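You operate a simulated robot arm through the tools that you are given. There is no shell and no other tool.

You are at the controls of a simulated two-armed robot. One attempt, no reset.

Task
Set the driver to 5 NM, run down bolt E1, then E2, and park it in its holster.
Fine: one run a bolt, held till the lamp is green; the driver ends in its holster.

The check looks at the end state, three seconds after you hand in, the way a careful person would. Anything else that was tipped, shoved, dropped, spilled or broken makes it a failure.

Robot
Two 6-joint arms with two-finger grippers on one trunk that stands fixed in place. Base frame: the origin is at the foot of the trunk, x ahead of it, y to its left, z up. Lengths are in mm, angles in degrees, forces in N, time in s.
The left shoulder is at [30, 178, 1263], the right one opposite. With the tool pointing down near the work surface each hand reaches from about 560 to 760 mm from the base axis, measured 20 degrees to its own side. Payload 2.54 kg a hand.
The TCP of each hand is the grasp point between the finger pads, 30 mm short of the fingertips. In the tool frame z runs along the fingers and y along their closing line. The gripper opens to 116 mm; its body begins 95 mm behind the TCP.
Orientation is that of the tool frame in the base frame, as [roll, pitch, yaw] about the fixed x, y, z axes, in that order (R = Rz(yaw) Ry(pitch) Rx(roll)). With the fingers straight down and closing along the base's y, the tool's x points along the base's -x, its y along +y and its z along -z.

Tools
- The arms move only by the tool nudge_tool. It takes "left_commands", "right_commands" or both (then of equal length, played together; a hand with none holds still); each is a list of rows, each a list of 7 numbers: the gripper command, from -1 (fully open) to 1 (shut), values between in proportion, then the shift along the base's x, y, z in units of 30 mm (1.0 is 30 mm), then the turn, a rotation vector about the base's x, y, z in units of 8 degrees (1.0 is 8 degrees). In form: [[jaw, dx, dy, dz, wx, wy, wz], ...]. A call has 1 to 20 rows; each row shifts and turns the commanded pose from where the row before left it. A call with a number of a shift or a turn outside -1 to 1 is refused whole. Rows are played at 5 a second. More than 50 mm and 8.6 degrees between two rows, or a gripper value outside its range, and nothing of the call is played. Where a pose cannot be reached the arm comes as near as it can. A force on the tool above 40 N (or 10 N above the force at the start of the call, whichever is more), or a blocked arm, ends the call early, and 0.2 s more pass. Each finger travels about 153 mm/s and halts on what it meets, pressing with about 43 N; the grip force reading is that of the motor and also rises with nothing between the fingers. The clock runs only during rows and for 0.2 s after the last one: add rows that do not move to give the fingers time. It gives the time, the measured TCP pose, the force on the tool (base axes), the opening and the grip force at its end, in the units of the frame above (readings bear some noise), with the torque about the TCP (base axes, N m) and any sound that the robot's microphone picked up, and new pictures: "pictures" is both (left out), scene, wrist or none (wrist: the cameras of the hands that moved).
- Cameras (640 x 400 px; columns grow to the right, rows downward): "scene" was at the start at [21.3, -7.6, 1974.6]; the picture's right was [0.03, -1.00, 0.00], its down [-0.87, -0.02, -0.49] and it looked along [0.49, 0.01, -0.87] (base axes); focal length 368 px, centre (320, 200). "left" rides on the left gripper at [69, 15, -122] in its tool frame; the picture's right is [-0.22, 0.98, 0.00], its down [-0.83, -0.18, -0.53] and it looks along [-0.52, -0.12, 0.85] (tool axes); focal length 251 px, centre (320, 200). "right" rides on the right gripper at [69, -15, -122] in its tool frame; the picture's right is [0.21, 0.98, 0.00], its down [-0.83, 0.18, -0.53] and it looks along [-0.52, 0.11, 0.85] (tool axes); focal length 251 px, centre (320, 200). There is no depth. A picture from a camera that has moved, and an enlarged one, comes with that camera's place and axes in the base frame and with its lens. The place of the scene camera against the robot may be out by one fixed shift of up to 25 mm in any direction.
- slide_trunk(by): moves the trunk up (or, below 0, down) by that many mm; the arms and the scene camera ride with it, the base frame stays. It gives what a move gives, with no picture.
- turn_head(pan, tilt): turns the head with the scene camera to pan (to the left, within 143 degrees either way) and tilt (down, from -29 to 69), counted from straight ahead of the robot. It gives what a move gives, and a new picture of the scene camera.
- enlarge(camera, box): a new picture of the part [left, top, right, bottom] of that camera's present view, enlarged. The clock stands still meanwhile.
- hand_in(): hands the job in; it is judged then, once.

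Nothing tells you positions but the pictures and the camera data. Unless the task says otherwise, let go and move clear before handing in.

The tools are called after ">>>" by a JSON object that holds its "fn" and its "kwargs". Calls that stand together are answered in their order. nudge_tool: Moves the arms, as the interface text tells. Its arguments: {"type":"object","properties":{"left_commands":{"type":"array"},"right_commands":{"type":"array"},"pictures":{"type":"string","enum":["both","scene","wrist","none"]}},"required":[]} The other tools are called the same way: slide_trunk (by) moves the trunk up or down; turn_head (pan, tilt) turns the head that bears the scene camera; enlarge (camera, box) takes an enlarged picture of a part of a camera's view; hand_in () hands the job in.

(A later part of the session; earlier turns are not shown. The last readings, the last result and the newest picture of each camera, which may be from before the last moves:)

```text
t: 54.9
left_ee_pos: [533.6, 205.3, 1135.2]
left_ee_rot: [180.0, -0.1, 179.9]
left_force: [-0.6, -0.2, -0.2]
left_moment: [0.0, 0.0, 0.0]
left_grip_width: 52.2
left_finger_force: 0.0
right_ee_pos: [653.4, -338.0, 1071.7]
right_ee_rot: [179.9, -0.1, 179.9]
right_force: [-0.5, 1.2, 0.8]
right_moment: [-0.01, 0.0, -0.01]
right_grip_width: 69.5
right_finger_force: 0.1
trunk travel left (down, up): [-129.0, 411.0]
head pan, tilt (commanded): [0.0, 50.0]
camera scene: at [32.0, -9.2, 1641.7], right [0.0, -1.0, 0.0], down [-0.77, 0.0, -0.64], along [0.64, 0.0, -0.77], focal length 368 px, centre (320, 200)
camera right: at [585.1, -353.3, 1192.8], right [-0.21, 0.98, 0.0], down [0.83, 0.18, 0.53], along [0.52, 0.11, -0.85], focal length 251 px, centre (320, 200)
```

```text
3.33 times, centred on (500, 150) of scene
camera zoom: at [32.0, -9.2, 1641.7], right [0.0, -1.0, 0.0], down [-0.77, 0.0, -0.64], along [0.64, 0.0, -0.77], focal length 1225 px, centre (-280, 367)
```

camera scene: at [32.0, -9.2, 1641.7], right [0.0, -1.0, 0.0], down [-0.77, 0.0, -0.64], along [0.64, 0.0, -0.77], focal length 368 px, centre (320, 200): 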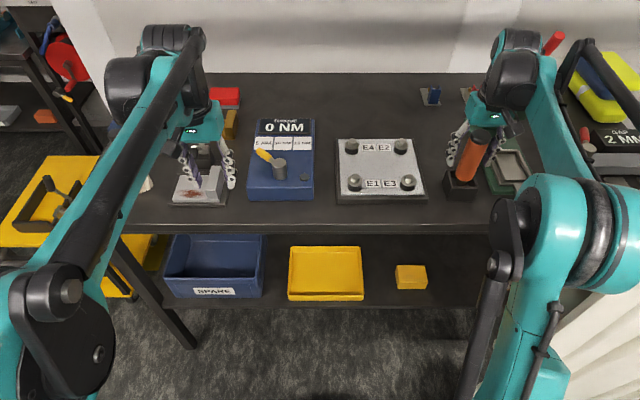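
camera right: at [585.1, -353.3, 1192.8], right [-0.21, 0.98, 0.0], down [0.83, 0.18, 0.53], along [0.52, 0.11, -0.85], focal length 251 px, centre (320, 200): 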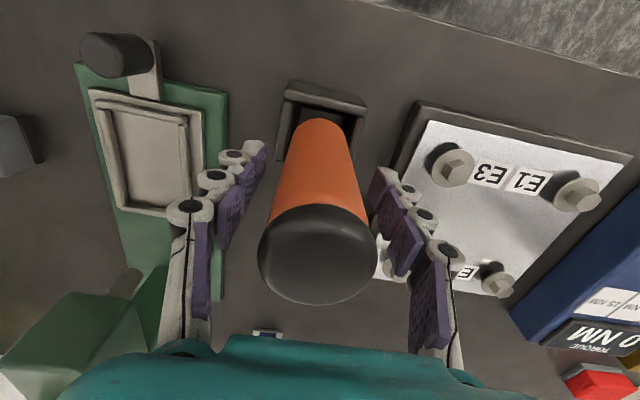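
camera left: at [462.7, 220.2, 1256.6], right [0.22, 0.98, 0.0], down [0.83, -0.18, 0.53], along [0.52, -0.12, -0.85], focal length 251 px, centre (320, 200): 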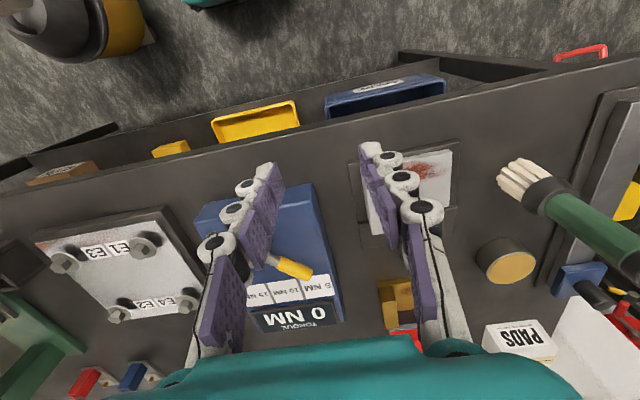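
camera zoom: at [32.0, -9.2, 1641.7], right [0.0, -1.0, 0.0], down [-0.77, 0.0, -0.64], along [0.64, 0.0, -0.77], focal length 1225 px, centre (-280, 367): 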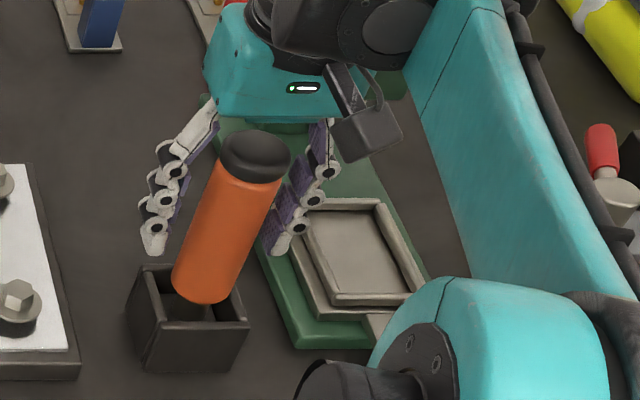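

The handle sits centred between the pads at z 1072. I'll close the jaw on it and hold for a moment.

>>> {"fn": "nudge_tool", "kwargs": {"right_commands": [[0.2, 0, 0, 0, 0, 0, 0], [0.6, 0, 0, 0, 0, 0, 0], [1, 0, 0, 0, 0, 0, 0], [1, 0, 0, 0, 0, 0, 0], [1, 0, 0, 0, 0, 0, 0]], "pictures": "both"}}

>>> {"fn": "enlarge", "kwargs": {"camera": "right", "box": [200, 60, 440, 260]}}

>>> {"fn": "enlarge", "kwargs": {"camera": "scene", "box": [420, 90, 580, 210]}}

```text
t: 56.1
left_ee_pos: [531.3, 203.5, 1135.4]
left_ee_rot: [-180.0, -0.1, 180.0]
left_force: [0.1, 0.5, 0.5]
left_moment: [0.04, 0.0, -0.01]
left_grip_width: 52.2
left_finger_force: 0.1
right_ee_pos: [653.8, -338.4, 1071.2]
right_ee_rot: [179.9, 0.1, 179.9]
right_force: [1.1, -3.9, 3.5]
right_moment: [-0.16, -0.06, 0.0]
right_grip_width: 40.6
right_finger_force: 42.7
trunk travel left (down, up): [-129.0, 411.0]
head pan, tilt (commanded): [0.0, 50.0]
camera scene: at [32.1, -9.6, 1641.7], right [0.0, -1.0, 0.0], down [-0.77, 0.0, -0.64], along [0.64, 0.0, -0.77], focal length 368 px, centre (320, 200)
camera right: at [585.2, -353.8, 1192.8], right [-0.21, 0.98, 0.0], down [0.83, 0.18, 0.53], along [0.52, 0.11, -0.85], focal length 251 px, centre (320, 200)
```

scene: 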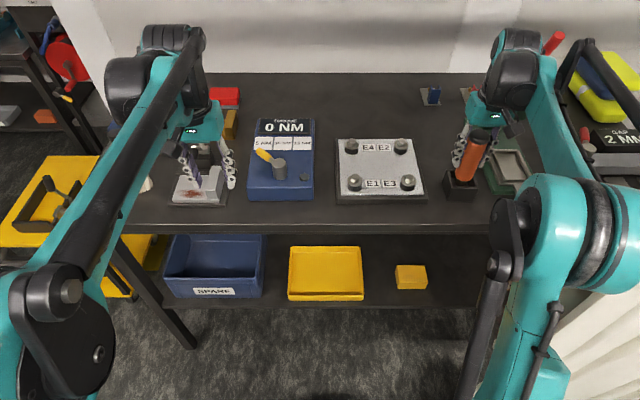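
right: 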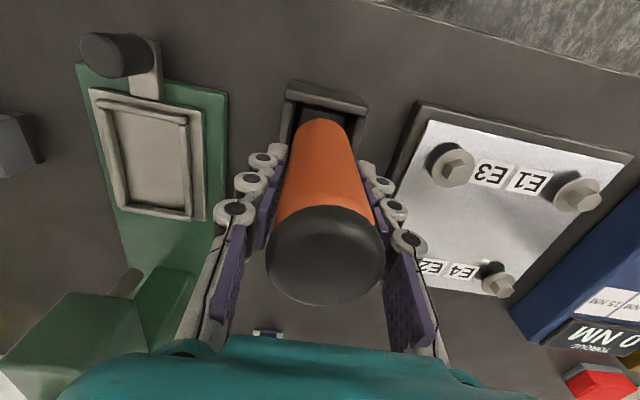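

```text
2.00 times, centred on (320, 160) of right
camera zoom: at [585.2, -353.8, 1192.8], right [-0.21, 0.98, 0.0], down [0.83, 0.18, 0.53], along [0.52, 0.11, -0.85], focal length 503 px, centre (320, 280)
```

zoom: 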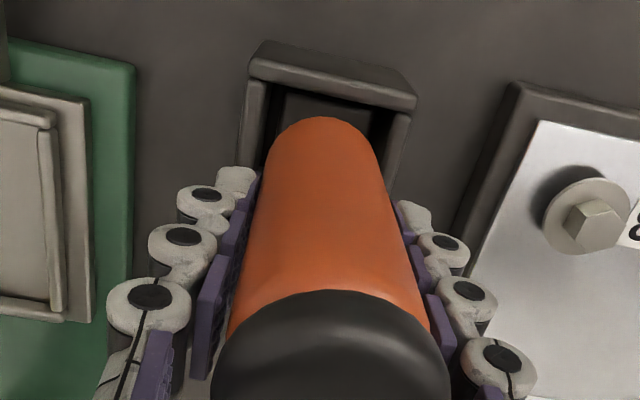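

```text
3.33 times, centred on (500, 150) of scene
camera zoom: at [32.1, -9.6, 1641.7], right [0.0, -1.0, 0.0], down [-0.77, 0.0, -0.64], along [0.64, 0.0, -0.77], focal length 1225 px, centre (-280, 367)
```

zoom: 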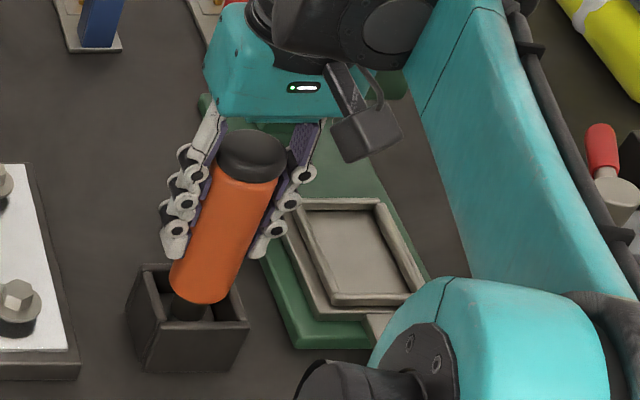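

The driver is held firmly: 40.6 mm opening, 43 N grip, and seated at TCP (653.8,-338.4,1071.2), which I'll need for parking. I'll lift it straight up slowly out of the holster.

>>> {"fn": "nudge_tool", "kwargs": {"right_commands": [[1, 0, 0, 0.2, 0, 0, 0], [1, 0, 0, 0.5, 0, 0, 0], [1, 0, 0, 0.7, 0, 0, 0], [1, 0, 0, 0.7, 0, 0, 0], [1, 0, 0, 0.7, 0, 0, 0], [1, 0, 0, 0.6, 0, 0, 0], [1, 0, 0, 0, 0, 0, 0]], "pictures": "both"}}

>>> {"fn": "enlarge", "kwargs": {"camera": "right", "box": [200, 40, 440, 260]}}

>>> {"fn": "enlarge", "kwargs": {"camera": "scene", "box": [420, 80, 580, 210]}}

```text
t: 57.7
left_ee_pos: [533.6, 203.6, 1135.3]
left_ee_rot: [-180.0, -0.1, -180.0]
left_force: [0.3, -0.4, 0.3]
left_moment: [-0.02, 0.02, 0.0]
left_grip_width: 52.3
left_finger_force: 0.0
right_ee_pos: [654.7, -339.8, 1171.2]
right_ee_rot: [179.9, -0.2, -180.0]
right_force: [0.2, 0.6, -6.0]
right_moment: [-0.02, -0.03, 0.0]
right_grip_width: 40.8
right_finger_force: 43.3
trunk travel left (down, up): [-129.0, 411.0]
head pan, tilt (commanded): [0.0, 50.0]
camera scene: at [32.9, -9.7, 1641.7], right [0.0, -1.0, 0.0], down [-0.77, 0.0, -0.64], along [0.64, 0.0, -0.77], focal length 368 px, centre (320, 200)
camera right: at [585.9, -354.2, 1292.5], right [-0.21, 0.98, 0.0], down [0.83, 0.18, 0.53], along [0.52, 0.12, -0.85], focal length 251 px, centre (320, 200)
```

scene: 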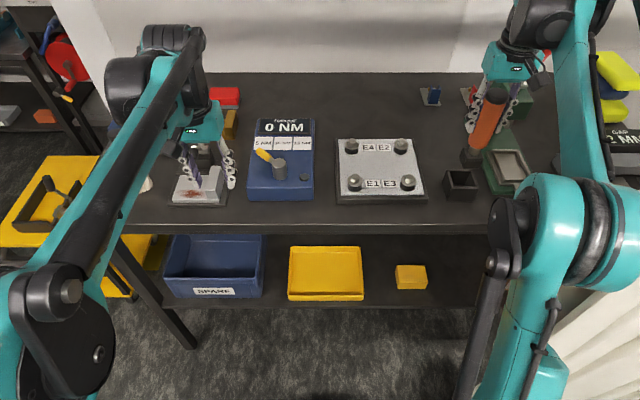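
right: 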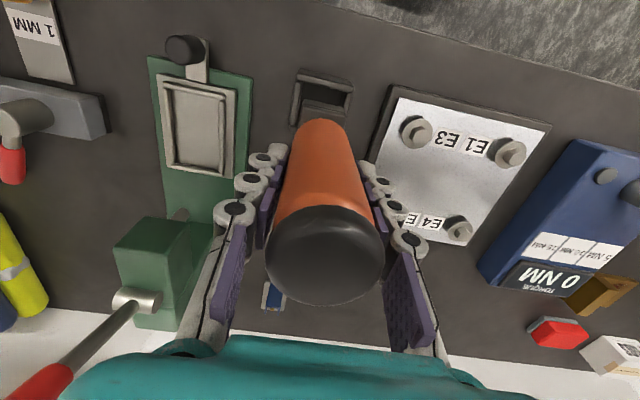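

```text
1.82 times, centred on (320, 150) of right
camera zoom: at [585.9, -354.2, 1292.5], right [-0.21, 0.98, 0.0], down [0.83, 0.18, 0.53], along [0.52, 0.12, -0.85], focal length 457 px, centre (320, 291)
```

zoom: 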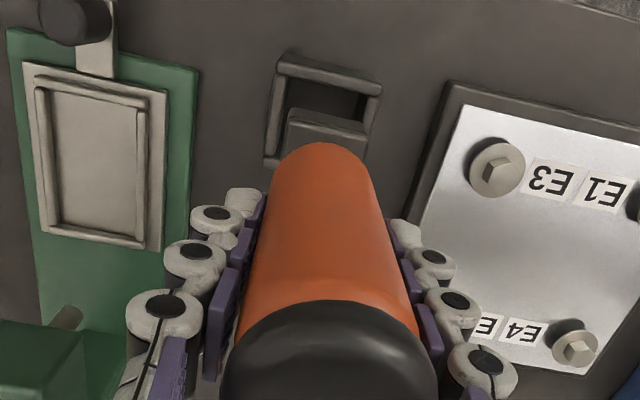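

```text
3.08 times, centred on (500, 145) of scene
camera zoom: at [32.9, -9.7, 1641.7], right [0.0, -1.0, 0.0], down [-0.77, 0.0, -0.64], along [0.64, 0.0, -0.77], focal length 1131 px, centre (-234, 369)
```

zoom: 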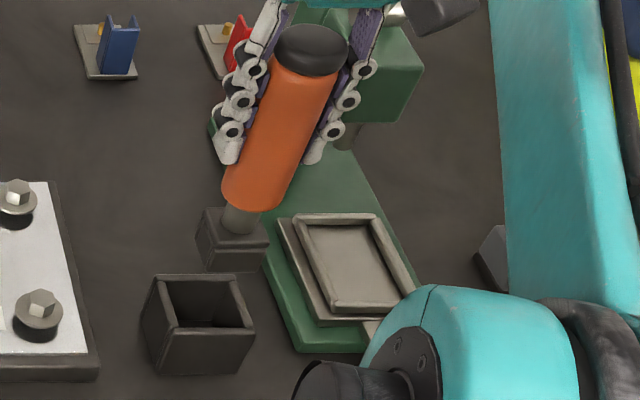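

The driver is out: a handle, a short shank and a square head block that fits the square holster, so I'll keep its yaw as it is for parking. Its bottom is roughly 140 mm below the grip, so at this height it clears the bolts; I'll carry it across to above E1.

>>> {"fn": "nudge_tool", "kwargs": {"right_commands": [[1, 0, 0.6, 0, 0, 0, 0], [1, 0, 0.9, 0, 0, 0, 0], [1, 0, 0.9, 0, 0, 0, 0], [1, 0, 0.9, 0, 0, 0, 0], [1, 0, 0.9, 0, 0, 0, 0], [1, 0, 0.9, 0, 0, 0, 0], [1, 0, 0.9, 0, 0, 0, 0], [1, 0, 0.9, 0, 0, 0, 0], [1, 0, 0.9, 0, 0, 0, 0], [1, -0.09, 0.66, 0, 0, 0, 0], [1, 0, 0, 0, 0, 0, 0], [1, 0, 0, 0, 0, 0, 0]], "pictures": "both"}}

>>> {"fn": "enlarge", "kwargs": {"camera": "right", "box": [200, 40, 440, 260]}}

>>> {"fn": "enlarge", "kwargs": {"camera": "scene", "box": [310, 80, 470, 210]}}

>>> {"fn": "enlarge", "kwargs": {"camera": "left", "box": [0, 160, 240, 340]}}

```text
t: 60.3
left_ee_pos: [532.0, 203.8, 1135.4]
left_ee_rot: [-180.0, -0.1, 180.0]
left_force: [0.7, -0.2, 0.1]
left_moment: [-0.02, 0.0, -0.01]
left_grip_width: 52.2
left_finger_force: 0.1
right_ee_pos: [652.7, -83.1, 1170.8]
right_ee_rot: [179.9, -0.1, 179.9]
right_force: [-0.1, -0.3, -5.5]
right_moment: [-0.02, -0.04, 0.04]
right_grip_width: 40.9
right_finger_force: 43.1
trunk travel left (down, up): [-129.0, 411.0]
head pan, tilt (commanded): [0.0, 50.0]
camera scene: at [32.7, -9.0, 1641.7], right [0.0, -1.0, 0.0], down [-0.77, 0.0, -0.64], along [0.64, 0.0, -0.77], focal length 368 px, centre (320, 200)
camera right: at [583.9, -98.2, 1292.9], right [-0.21, 0.98, 0.0], down [0.83, 0.18, 0.53], along [0.52, 0.11, -0.85], focal length 251 px, centre (320, 200)
```

scene: 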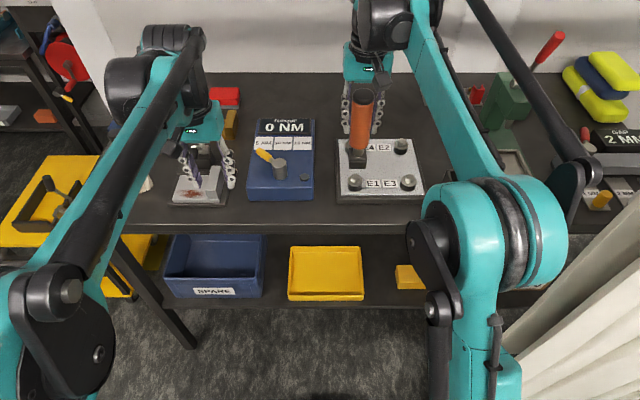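
right: 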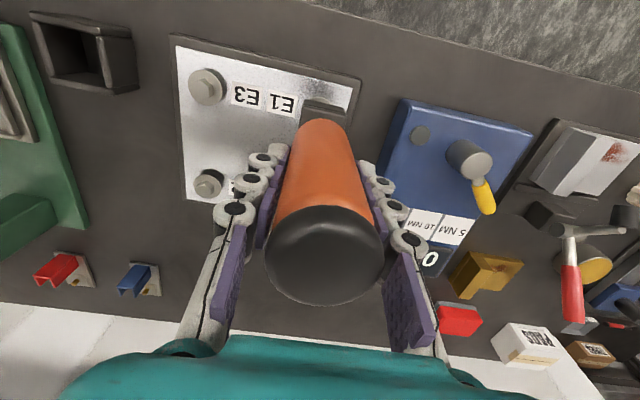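

```text
1.82 times, centred on (320, 150) of right
camera zoom: at [583.9, -98.2, 1292.9], right [-0.21, 0.98, 0.0], down [0.83, 0.18, 0.53], along [0.52, 0.11, -0.85], focal length 457 px, centre (320, 291)
```

zoom: 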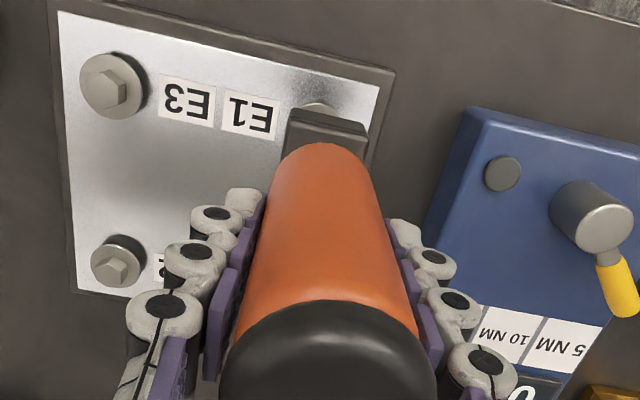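

```text
3.08 times, centred on (390, 145) of scene
camera zoom: at [32.7, -9.0, 1641.7], right [0.0, -1.0, 0.0], down [-0.77, 0.0, -0.64], along [0.64, 0.0, -0.77], focal length 1131 px, centre (105, 369)
```

zoom: 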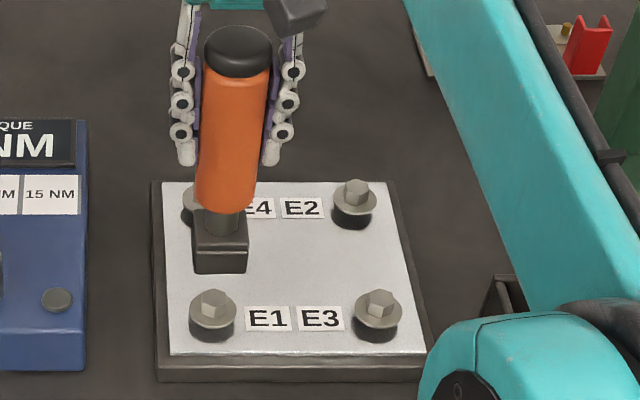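

```text
2.22 times, centred on (120, 250) of left
camera zoom: at [463.0, 220.6, 1256.4], right [0.21, 0.98, 0.0], down [0.83, -0.18, 0.53], along [0.52, -0.11, -0.85], focal length 559 px, centre (764, 89)
```

zoom: 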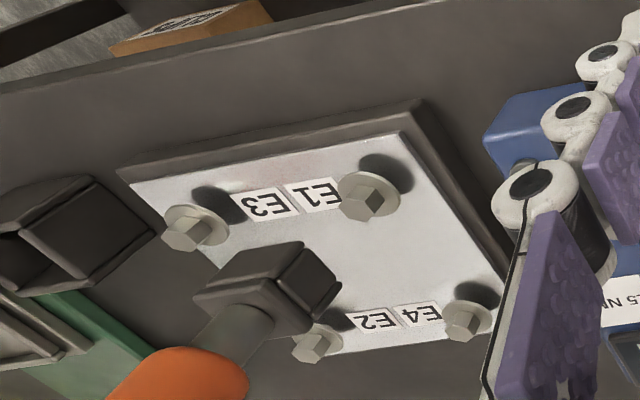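

The bolts stand proud of the plate. Close-range views put E1 at (651,-86) with its head top near z 990, the driver axis is within about 2 mm of that, and its bottom is about 130 mm below the grip. I'll lower it most of the way and check alignment again before contact.

>>> {"fn": "nudge_tool", "kwargs": {"right_commands": [[1, 0, 0, -0.5, 0, 0, 0], [1, 0, 0, -0.5, 0, 0, 0], [1, 0, 0, -0.3, 0, 0, 0], [1, 0, 0, 0, 0, 0, 0]], "pictures": "both"}}

>>> {"fn": "enlarge", "kwargs": {"camera": "scene", "box": [310, 100, 440, 210]}}

>>> {"fn": "enlarge", "kwargs": {"camera": "left", "box": [20, 180, 200, 320]}}

>>> {"fn": "enlarge", "kwargs": {"camera": "right", "box": [220, 40, 420, 190]}}

```text
t: 61.3
left_ee_pos: [532.6, 204.8, 1134.3]
left_ee_rot: [179.9, -0.1, 179.9]
left_force: [-0.1, -0.1, -0.3]
left_moment: [0.01, 0.01, 0.01]
left_grip_width: 52.2
left_finger_force: 0.1
right_ee_pos: [651.5, -83.3, 1132.1]
right_ee_rot: [179.8, 0.0, 179.9]
right_force: [-0.2, -0.1, -5.5]
right_moment: [-0.02, -0.04, 0.01]
right_grip_width: 40.9
right_finger_force: 42.7
trunk travel left (down, up): [-129.0, 411.0]
head pan, tilt (commanded): [0.0, 50.0]
camera scene: at [32.8, -9.4, 1641.7], right [0.0, -1.0, 0.0], down [-0.77, 0.0, -0.64], along [0.64, 0.0, -0.77], focal length 368 px, centre (320, 200)
camera right: at [583.0, -98.8, 1253.3], right [-0.21, 0.98, 0.0], down [0.83, 0.18, 0.53], along [0.52, 0.11, -0.85], focal length 251 px, centre (320, 200)
```

scene: 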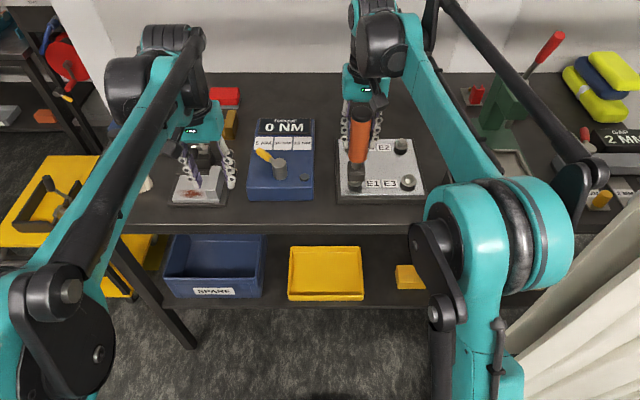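
right: 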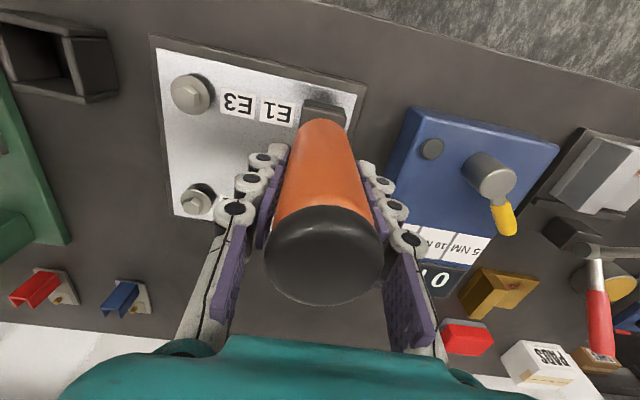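

```text
3.64 times, centred on (375, 155) of scene
camera zoom: at [32.8, -9.4, 1641.7], right [0.0, -1.0, 0.0], down [-0.77, 0.0, -0.64], along [0.64, 0.0, -0.77], focal length 1337 px, centre (120, 364)
```

zoom: 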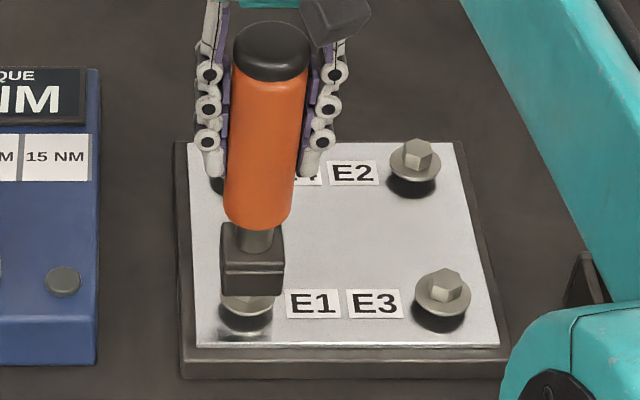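

```text
2.86 times, centred on (110, 250) of left
camera zoom: at [463.1, 220.3, 1256.4], right [0.21, 0.98, 0.0], down [0.83, -0.18, 0.53], along [0.52, -0.11, -0.85], focal length 718 px, centre (920, 57)
```

zoom: 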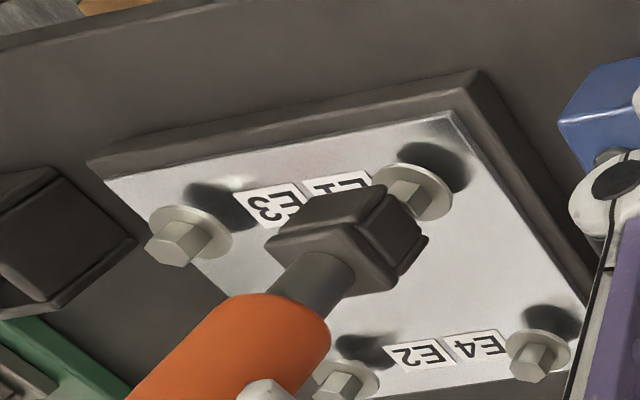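

```text
2.67 times, centred on (320, 115) of right
camera zoom: at [583.0, -98.8, 1253.3], right [-0.21, 0.98, 0.0], down [0.83, 0.18, 0.53], along [0.52, 0.11, -0.85], focal length 670 px, centre (320, 427)
```

zoom: 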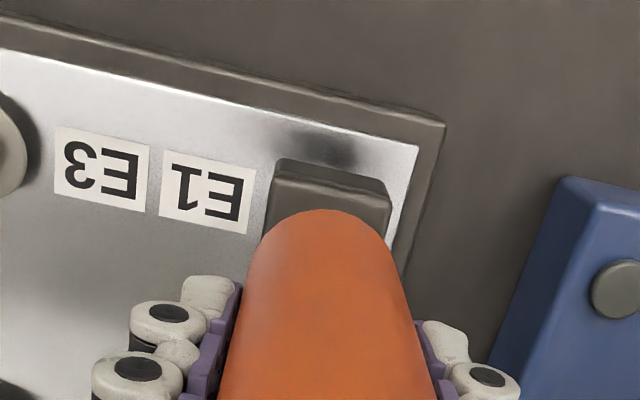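

The driver's block is just above E1, about 2–3 mm too far right and 1 mm short by both the scene and left views. I'll make that small correction and lower a few millimetres more, watching for contact.

>>> {"fn": "nudge_tool", "kwargs": {"right_commands": [[1, 0.033, 0.083, 0, 0, 0, 0], [1, 0, 0, -0.1, 0, 0, 0], [1, 0, 0, -0.1, 0, 0, 0], [1, 0, 0, 0, 0, 0, 0]], "pictures": "both"}}

>>> {"fn": "enlarge", "kwargs": {"camera": "scene", "box": [310, 110, 420, 210]}}

>>> {"fn": "enlarge", "kwargs": {"camera": "left", "box": [20, 180, 200, 320]}}

```text
t: 62.3
left_ee_pos: [533.6, 204.9, 1135.1]
left_ee_rot: [-180.0, -0.2, -180.0]
left_force: [0.5, 0.1, -0.3]
left_moment: [-0.01, -0.03, 0.02]
left_grip_width: 52.4
left_finger_force: 0.0
right_ee_pos: [651.9, -82.2, 1125.7]
right_ee_rot: [179.9, 0.0, 179.9]
right_force: [0.4, 0.6, -5.5]
right_moment: [0.0, -0.01, -0.04]
right_grip_width: 40.7
right_finger_force: 42.4
trunk travel left (down, up): [-129.0, 411.0]
head pan, tilt (commanded): [0.0, 50.0]
camera scene: at [32.8, -9.4, 1641.7], right [0.0, -1.0, 0.0], down [-0.77, 0.0, -0.64], along [0.64, 0.0, -0.77], focal length 368 px, centre (320, 200)
camera right: at [584.2, -97.4, 1247.2], right [-0.21, 0.98, 0.0], down [0.83, 0.18, 0.53], along [0.52, 0.11, -0.85], focal length 251 px, centre (320, 200)
```

scene: 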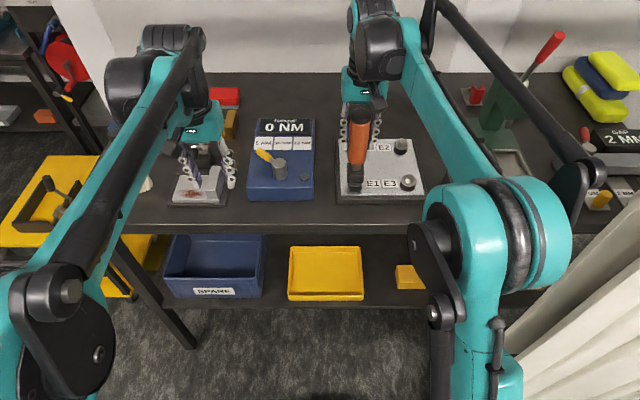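
right: 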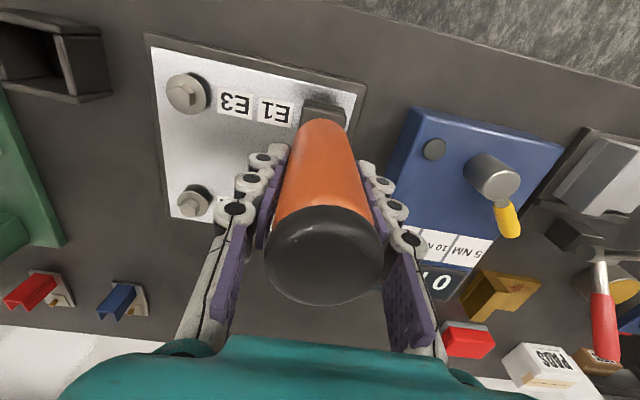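

```text
4.00 times, centred on (365, 160) of scene
camera zoom: at [32.8, -9.4, 1641.7], right [0.0, -1.0, 0.0], down [-0.77, 0.0, -0.64], along [0.64, 0.0, -0.77], focal length 1470 px, centre (140, 360)
```

zoom: 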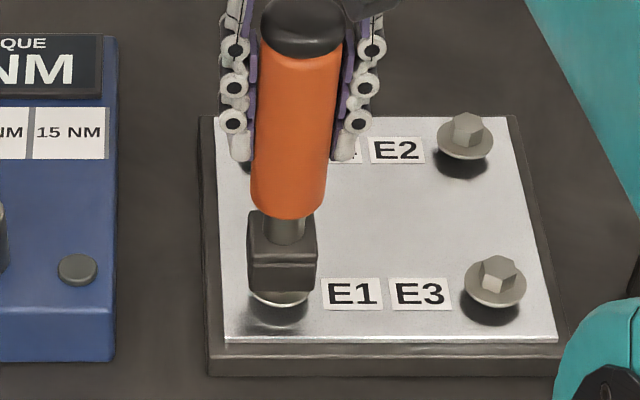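

```text
2.86 times, centred on (110, 250) of left
camera zoom: at [463.1, 220.3, 1256.4], right [0.21, 0.98, 0.0], down [0.83, -0.18, 0.53], along [0.52, -0.11, -0.85], focal length 718 px, centre (920, 57)
```

zoom: 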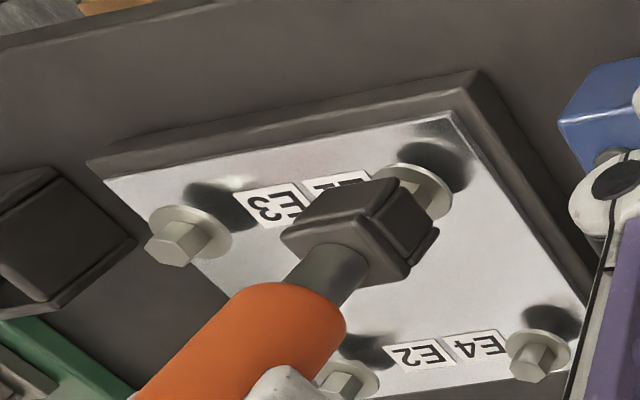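

In the scene view the block is now centred over E1's flange, a few millimetres above the head. I'll lower gently in 1.5 mm rows until I feel contact.

>>> {"fn": "nudge_tool", "kwargs": {"right_commands": [[1, 0, 0, -0.05, 0, 0, 0], [1, 0, 0, -0.05, 0, 0, 0], [1, 0, 0, -0.05, 0, 0, 0], [1, 0, 0, -0.05, 0, 0, 0], [1, 0, 0, 0, 0, 0, 0]], "pictures": "scene"}}

```text
t: 63.5
left_ee_pos: [531.8, 204.5, 1136.0]
left_ee_rot: [-180.0, -0.1, -180.0]
left_force: [1.0, -0.9, -0.7]
left_moment: [-0.01, 0.0, 0.02]
left_grip_width: 52.0
left_finger_force: 0.0
right_ee_pos: [652.0, -82.0, 1121.3]
right_ee_rot: [179.9, 0.1, 180.0]
right_force: [7.2, 1.4, 15.0]
right_moment: [0.18, -1.16, -0.01]
right_grip_width: 40.9
right_finger_force: 42.8
trunk travel left (down, up): [-129.0, 411.0]
head pan, tilt (commanded): [0.0, 50.0]
camera scene: at [31.7, -8.9, 1641.9], right [0.0, -1.0, 0.0], down [-0.77, 0.0, -0.64], along [0.64, 0.0, -0.77], focal length 368 px, centre (320, 200)
```

scene: 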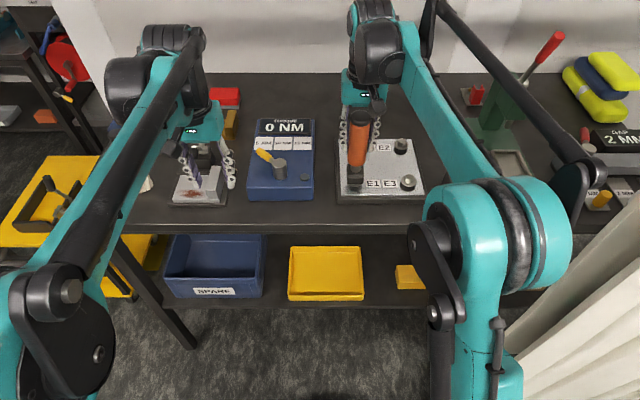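

Contact: the vertical force rose by about 20 N at TCP z 1121, with some forward side force. I'll look closely at the display, lamp and bolt before pressing further.

>>> {"fn": "enlarge", "kwargs": {"camera": "scene", "box": [240, 110, 400, 210]}}

>>> {"fn": "enlarge", "kwargs": {"camera": "left", "box": [20, 180, 200, 320]}}

>>> {"fn": "enlarge", "kwargs": {"camera": "right", "box": [220, 40, 420, 190]}}

```text
4.00 times, centred on (320, 160) of scene
camera zoom: at [31.7, -8.9, 1641.9], right [0.0, -1.0, 0.0], down [-0.77, 0.0, -0.64], along [0.64, 0.0, -0.77], focal length 1470 px, centre (320, 360)
```

zoom: 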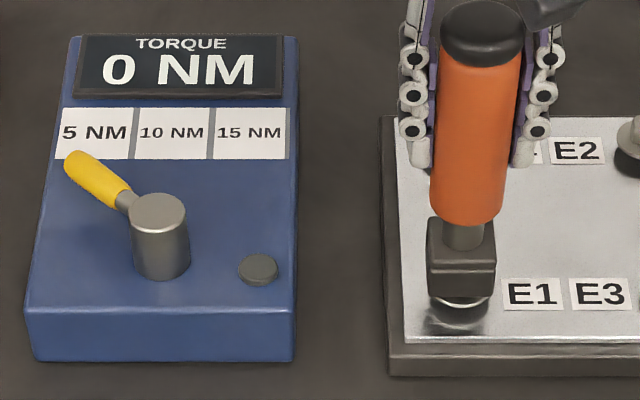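

```text
2.86 times, centred on (110, 250) of left
camera zoom: at [462.3, 220.7, 1256.9], right [0.21, 0.98, 0.0], down [0.83, -0.18, 0.53], along [0.52, -0.11, -0.85], focal length 718 px, centre (920, 57)
```

zoom: 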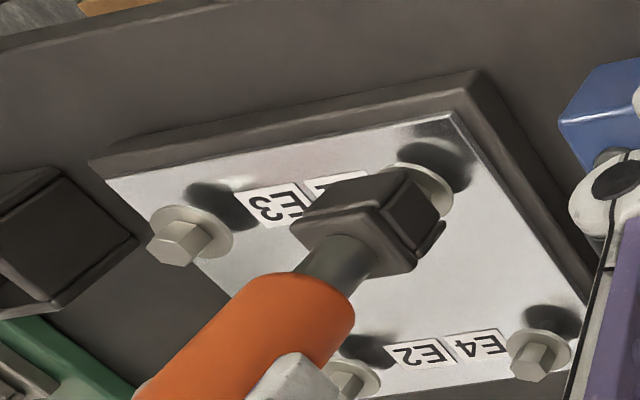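

```text
2.67 times, centred on (320, 115) of right
camera zoom: at [583.2, -96.9, 1242.6], right [-0.21, 0.98, 0.0], down [0.83, 0.18, 0.53], along [0.52, 0.11, -0.84], focal length 670 px, centre (320, 427)
```

zoom: 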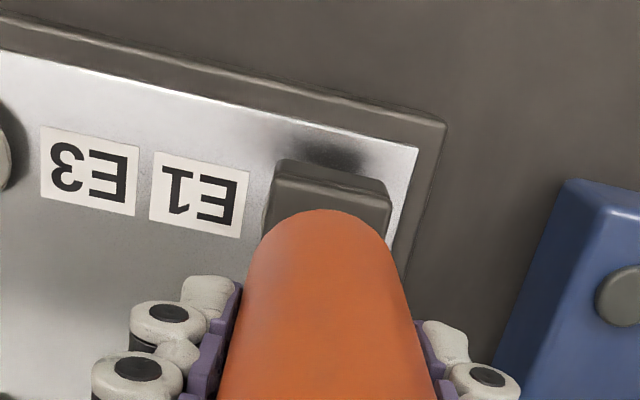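

Contact alone has not started a run: the display is still 0 and the bolt head has not entered. The moment suggests the bolt centre lies ahead of the driver axis, and the scene agrees at about 3 mm, so I'll lift slightly, shift 3 mm forward and press again.

>>> {"fn": "nudge_tool", "kwargs": {"right_commands": [[1, 0, 0, 0.2, 0, 0, 0], [1, 0.1, 0, 0, 0, 0, 0], [1, 0, 0, -0.1, 0, 0, 0], [1, 0, 0, -0.05, 0, 0, 0], [1, 0, 0, -0.05, 0, 0, 0], [1, 0, 0, 0, 0, 0, 0]], "pictures": "scene"}}

>>> {"fn": "enlarge", "kwargs": {"camera": "scene", "box": [240, 110, 400, 210]}}

```text
t: 64.9
left_ee_pos: [533.4, 204.7, 1136.1]
left_ee_rot: [-180.0, 0.0, -180.0]
left_force: [-1.0, 0.3, 1.2]
left_moment: [0.0, -0.03, -0.01]
left_grip_width: 52.1
left_finger_force: 0.1
right_ee_pos: [655.8, -83.2, 1120.9]
right_ee_rot: [180.0, 0.0, 179.9]
right_force: [5.9, -0.5, 10.8]
right_moment: [-0.16, -0.67, 0.04]
right_grip_width: 41.0
right_finger_force: 43.0
trunk travel left (down, up): [-129.0, 411.0]
head pan, tilt (commanded): [0.0, 50.0]
camera scene: at [31.9, -9.0, 1641.9], right [0.0, -1.0, 0.0], down [-0.77, 0.0, -0.64], along [0.64, 0.0, -0.77], focal length 368 px, centre (320, 200)
```

scene: 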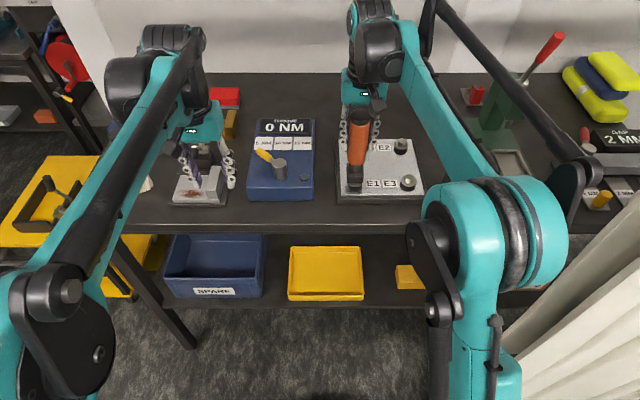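

```text
4.00 times, centred on (320, 160) of scene
camera zoom: at [31.9, -9.0, 1641.9], right [0.0, -1.0, 0.0], down [-0.77, 0.0, -0.64], along [0.64, 0.0, -0.77], focal length 1470 px, centre (320, 360)
```

zoom: 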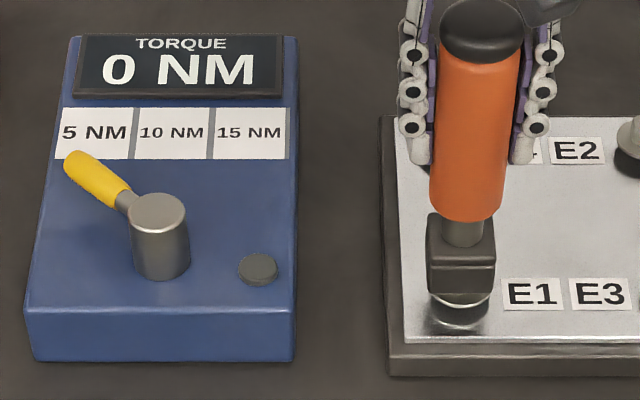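

The pressure point has moved to the other side of the head, so the driver is centred to within a couple of millimetres. I'll press a little harder, to about 30 N, and hold while watching the display and listening.

>>> {"fn": "nudge_tool", "kwargs": {"right_commands": [[1, 0, 0, -0.03, 0, 0, 0], [1, 0, 0, -0.02, 0, 0, 0], [1, 0, 0, 0, 0, 0, 0], [1, 0, 0, 0, 0, 0, 0]], "pictures": "scene"}}

>>> {"fn": "enlarge", "kwargs": {"camera": "scene", "box": [240, 110, 400, 210]}}

```text
t: 65.9
left_ee_pos: [531.3, 205.1, 1134.8]
left_ee_rot: [180.0, 0.0, -180.0]
left_force: [1.0, -0.1, 0.5]
left_moment: [0.0, 0.02, -0.02]
left_grip_width: 52.5
left_finger_force: 0.1
right_ee_pos: [655.1, -81.7, 1119.9]
right_ee_rot: [179.8, 0.1, 180.0]
right_force: [6.9, 2.4, 18.6]
right_moment: [-0.05, -0.87, 0.09]
right_grip_width: 41.0
right_finger_force: 43.0
trunk travel left (down, up): [-129.0, 411.0]
head pan, tilt (commanded): [0.0, 50.0]
camera scene: at [31.2, -8.5, 1641.7], right [0.0, -1.0, 0.0], down [-0.77, 0.0, -0.64], along [0.64, 0.0, -0.77], focal length 368 px, centre (320, 200)
```

scene: 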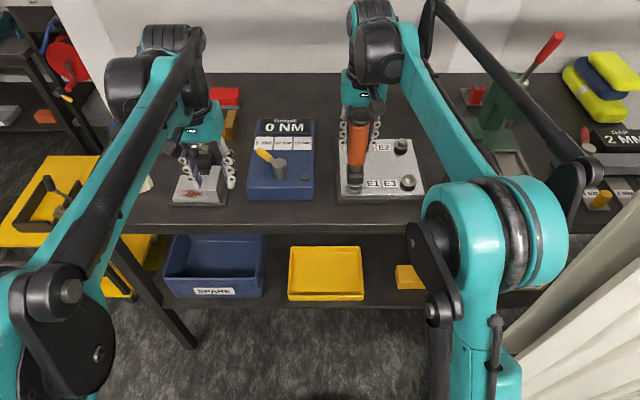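

```text
4.00 times, centred on (320, 160) of scene
camera zoom: at [31.2, -8.5, 1641.7], right [0.0, -1.0, 0.0], down [-0.77, 0.0, -0.64], along [0.64, 0.0, -0.77], focal length 1470 px, centre (320, 360)
```

zoom: 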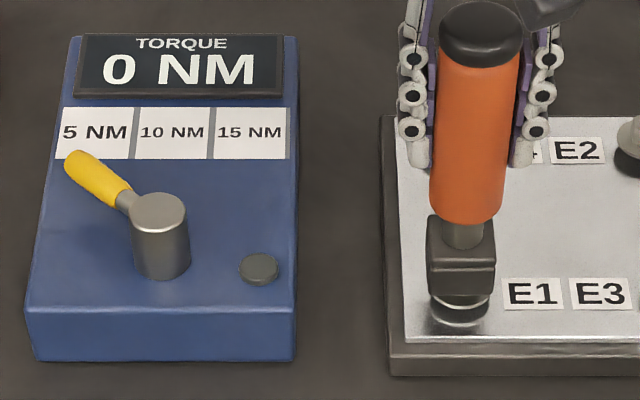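

The driver is pressing at about 24 N and the display still shows 0. I'll press slightly more, hold for about two seconds, and see whether a run starts with time or force.

>>> {"fn": "nudge_tool", "kwargs": {"right_commands": [[1, 0, 0, -0.03, 0, 0, 0], [1, 0, 0, 0, 0, 0, 0], [1, 0, 0, 0, 0, 0, 0], [1, 0, 0, 0, 0, 0, 0], [1, 0, 0, 0, 0, 0, 0], [1, 0, 0, 0, 0, 0, 0], [1, 0, 0, 0, 0, 0, 0], [1, 0, 0, 0, 0, 0, 0]], "pictures": "scene"}}

>>> {"fn": "enlarge", "kwargs": {"camera": "scene", "box": [240, 110, 400, 210]}}

>>> {"fn": "enlarge", "kwargs": {"camera": "left", "box": [40, 190, 180, 300]}}

```text
t: 67.7
left_ee_pos: [532.7, 205.8, 1135.6]
left_ee_rot: [180.0, -0.1, -179.9]
left_force: [-0.2, 0.2, -0.5]
left_moment: [-0.01, 0.01, -0.02]
left_grip_width: 52.1
left_finger_force: 0.0
right_ee_pos: [655.0, -83.1, 1118.8]
right_ee_rot: [179.8, 0.0, 180.0]
right_force: [-0.2, -0.1, -5.1]
right_moment: [0.02, -0.06, 0.01]
right_grip_width: 40.8
right_finger_force: 42.9
trunk travel left (down, up): [-129.0, 411.0]
head pan, tilt (commanded): [0.0, 50.0]
camera scene: at [32.5, -9.3, 1641.6], right [0.0, -1.0, 0.0], down [-0.77, 0.0, -0.64], along [0.64, 0.0, -0.77], focal length 368 px, centre (320, 200)
```

scene: 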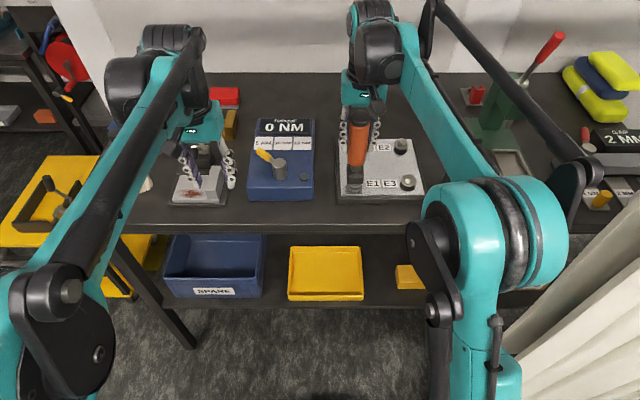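

```text
4.00 times, centred on (320, 160) of scene
camera zoom: at [32.5, -9.3, 1641.6], right [0.0, -1.0, 0.0], down [-0.77, 0.0, -0.64], along [0.64, 0.0, -0.77], focal length 1470 px, centre (320, 360)
```

zoom: 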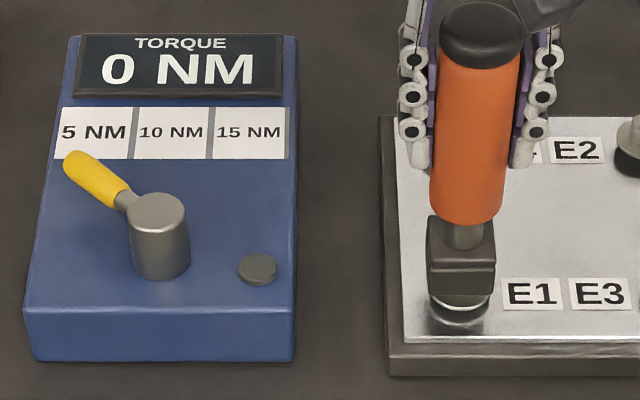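

```text
3.64 times, centred on (110, 245) of left
camera zoom: at [462.9, 220.3, 1256.4], right [0.21, 0.98, 0.0], down [0.83, -0.18, 0.53], along [0.52, -0.11, -0.85], focal length 914 px, centre (1084, 36)
```

zoom: 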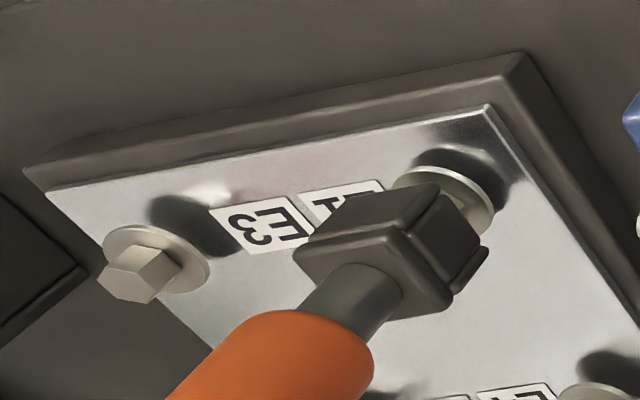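

The contact force has vanished: the left view shows the bolt head now sitting inside the hollow socket, so the driver slipped over it. I'll keep lowering gently in small rows until it bottoms on the head.

>>> {"fn": "nudge_tool", "kwargs": {"right_commands": [[1, 0, 0, -0.04, 0, 0, 0], [1, 0, 0, -0.04, 0, 0, 0], [1, 0, 0, -0.04, 0, 0, 0], [1, 0, 0, 0, 0, 0, 0]], "pictures": "scene"}}

>>> {"fn": "enlarge", "kwargs": {"camera": "scene", "box": [240, 110, 400, 210]}}

```text
t: 68.7
left_ee_pos: [534.2, 205.0, 1135.4]
left_ee_rot: [-179.9, -0.1, -180.0]
left_force: [-0.4, 0.2, -0.2]
left_moment: [0.03, 0.01, 0.0]
left_grip_width: 52.3
left_finger_force: 0.1
right_ee_pos: [656.5, -82.1, 1113.8]
right_ee_rot: [179.9, 0.0, 180.0]
right_force: [0.2, -0.1, -4.7]
right_moment: [0.01, -0.02, -0.01]
right_grip_width: 40.6
right_finger_force: 43.2
trunk travel left (down, up): [-129.0, 411.0]
head pan, tilt (commanded): [0.0, 50.0]
camera scene: at [32.8, -9.4, 1641.7], right [0.0, -1.0, 0.0], down [-0.77, 0.0, -0.64], along [0.64, 0.0, -0.77], focal length 368 px, centre (320, 200)
```

scene: 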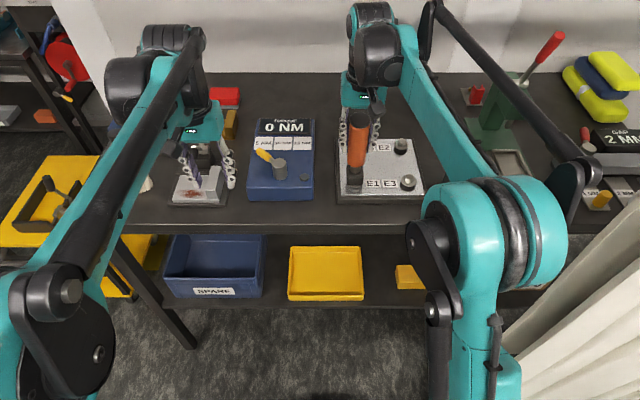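

```text
4.00 times, centred on (320, 160) of scene
camera zoom: at [32.8, -9.4, 1641.7], right [0.0, -1.0, 0.0], down [-0.77, 0.0, -0.64], along [0.64, 0.0, -0.77], focal length 1470 px, centre (320, 360)
```

zoom: 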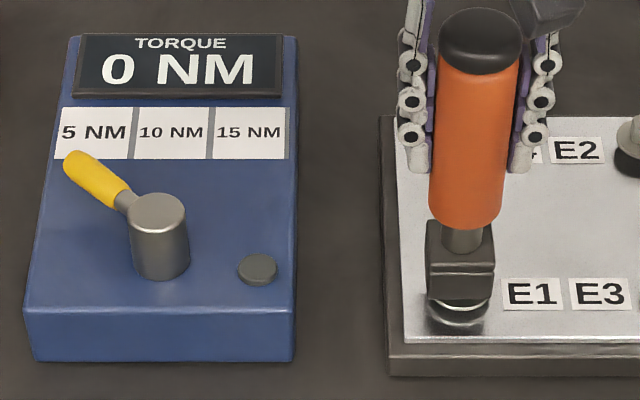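

The socket is sliding down around the head with no load yet. I'll continue in the same small steps.

>>> {"fn": "nudge_tool", "kwargs": {"right_commands": [[1, 0, 0, -0.04, 0, 0, 0], [1, 0, 0, -0.04, 0, 0, 0], [1, 0, 0, -0.04, 0, 0, 0], [1, 0, 0, 0, 0, 0, 0]], "pictures": "scene"}}

>>> {"fn": "enlarge", "kwargs": {"camera": "scene", "box": [240, 110, 400, 210]}}

>>> {"fn": "enlarge", "kwargs": {"camera": "left", "box": [40, 190, 180, 300]}}

```text
t: 69.7
left_ee_pos: [532.9, 205.0, 1134.9]
left_ee_rot: [-179.9, 0.0, -179.9]
left_force: [0.0, -0.4, -0.2]
left_moment: [0.0, -0.01, -0.02]
left_grip_width: 52.3
left_finger_force: 0.1
right_ee_pos: [657.3, -82.3, 1110.7]
right_ee_rot: [179.9, -0.1, 179.9]
right_force: [-0.1, -0.3, -4.5]
right_moment: [-0.03, -0.02, 0.02]
right_grip_width: 40.6
right_finger_force: 43.0
trunk travel left (down, up): [-129.0, 411.0]
head pan, tilt (commanded): [0.0, 50.0]
camera scene: at [32.8, -9.4, 1641.7], right [0.0, -1.0, 0.0], down [-0.77, 0.0, -0.64], along [0.64, 0.0, -0.77], focal length 368 px, centre (320, 200)
```

scene: 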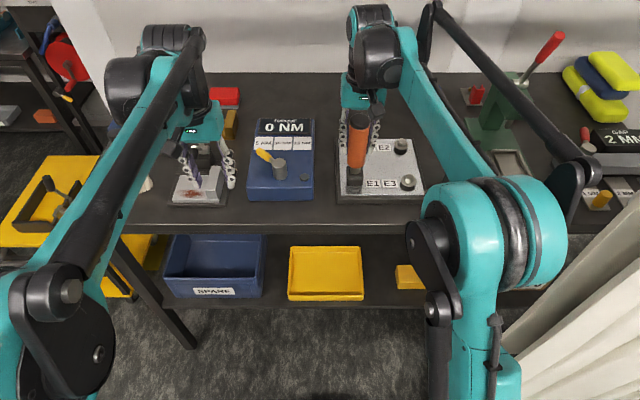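

```text
4.00 times, centred on (320, 160) of scene
camera zoom: at [32.8, -9.4, 1641.7], right [0.0, -1.0, 0.0], down [-0.77, 0.0, -0.64], along [0.64, 0.0, -0.77], focal length 1470 px, centre (320, 360)
```

zoom: 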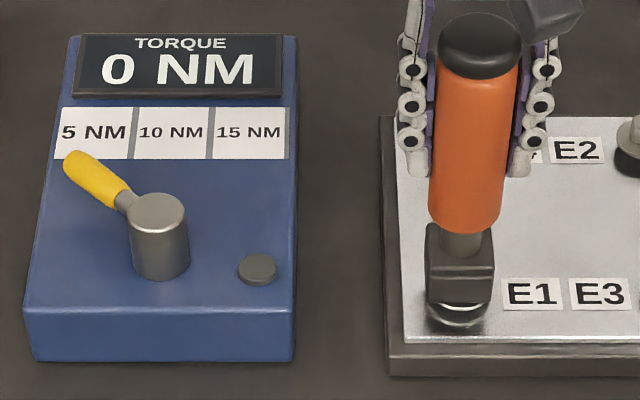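

```text
3.64 times, centred on (110, 245) of left
camera zoom: at [463.1, 220.3, 1256.4], right [0.21, 0.98, 0.0], down [0.83, -0.18, 0.53], along [0.52, -0.11, -0.85], focal length 914 px, centre (1084, 36)
```

zoom: 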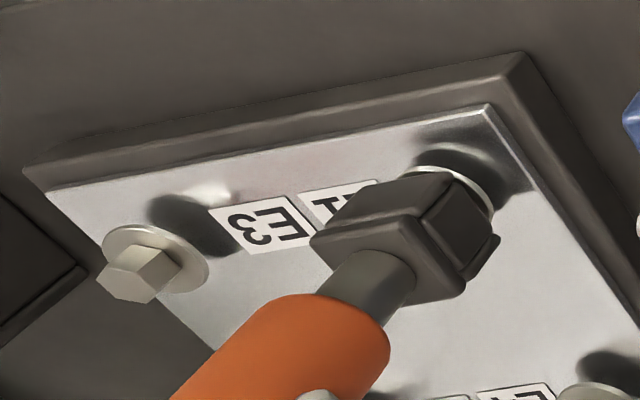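

The socket is nearly down to the flange and still unloaded. I'll continue, watching for the force to rise as it seats.

>>> {"fn": "nudge_tool", "kwargs": {"right_commands": [[1, 0, 0, -0.04, 0, 0, 0], [1, 0, 0, -0.04, 0, 0, 0], [1, 0, 0, -0.04, 0, 0, 0], [1, 0, 0, -0.04, 0, 0, 0], [1, 0, 0, 0, 0, 0, 0]], "pictures": "scene"}}

>>> {"fn": "enlarge", "kwargs": {"camera": "scene", "box": [240, 110, 400, 210]}}

```text
t: 70.9
left_ee_pos: [533.3, 204.2, 1136.0]
left_ee_rot: [179.8, -0.2, -180.0]
left_force: [-0.2, -0.3, 0.2]
left_moment: [0.02, -0.01, -0.02]
left_grip_width: 52.3
left_finger_force: 0.0
right_ee_pos: [655.9, -81.2, 1106.3]
right_ee_rot: [179.9, -0.2, 179.8]
right_force: [0.2, -3.6, -4.3]
right_moment: [-0.39, -0.01, -0.03]
right_grip_width: 41.0
right_finger_force: 43.0
trunk travel left (down, up): [-129.0, 411.0]
head pan, tilt (commanded): [0.0, 50.0]
camera scene: at [32.7, -9.9, 1641.7], right [0.0, -1.0, 0.0], down [-0.77, 0.0, -0.64], along [0.64, 0.0, -0.77], focal length 368 px, centre (320, 200)
```

scene: 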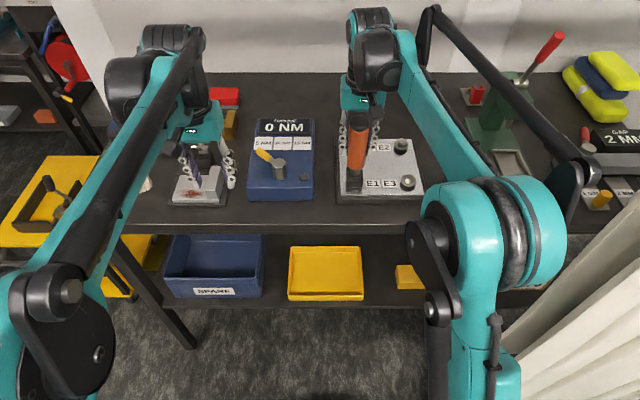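

```text
4.00 times, centred on (320, 160) of scene
camera zoom: at [32.7, -9.9, 1641.7], right [0.0, -1.0, 0.0], down [-0.77, 0.0, -0.64], along [0.64, 0.0, -0.77], focal length 1470 px, centre (320, 360)
```

zoom: 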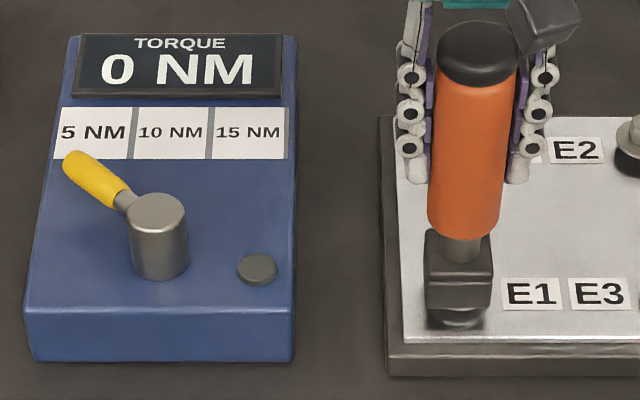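

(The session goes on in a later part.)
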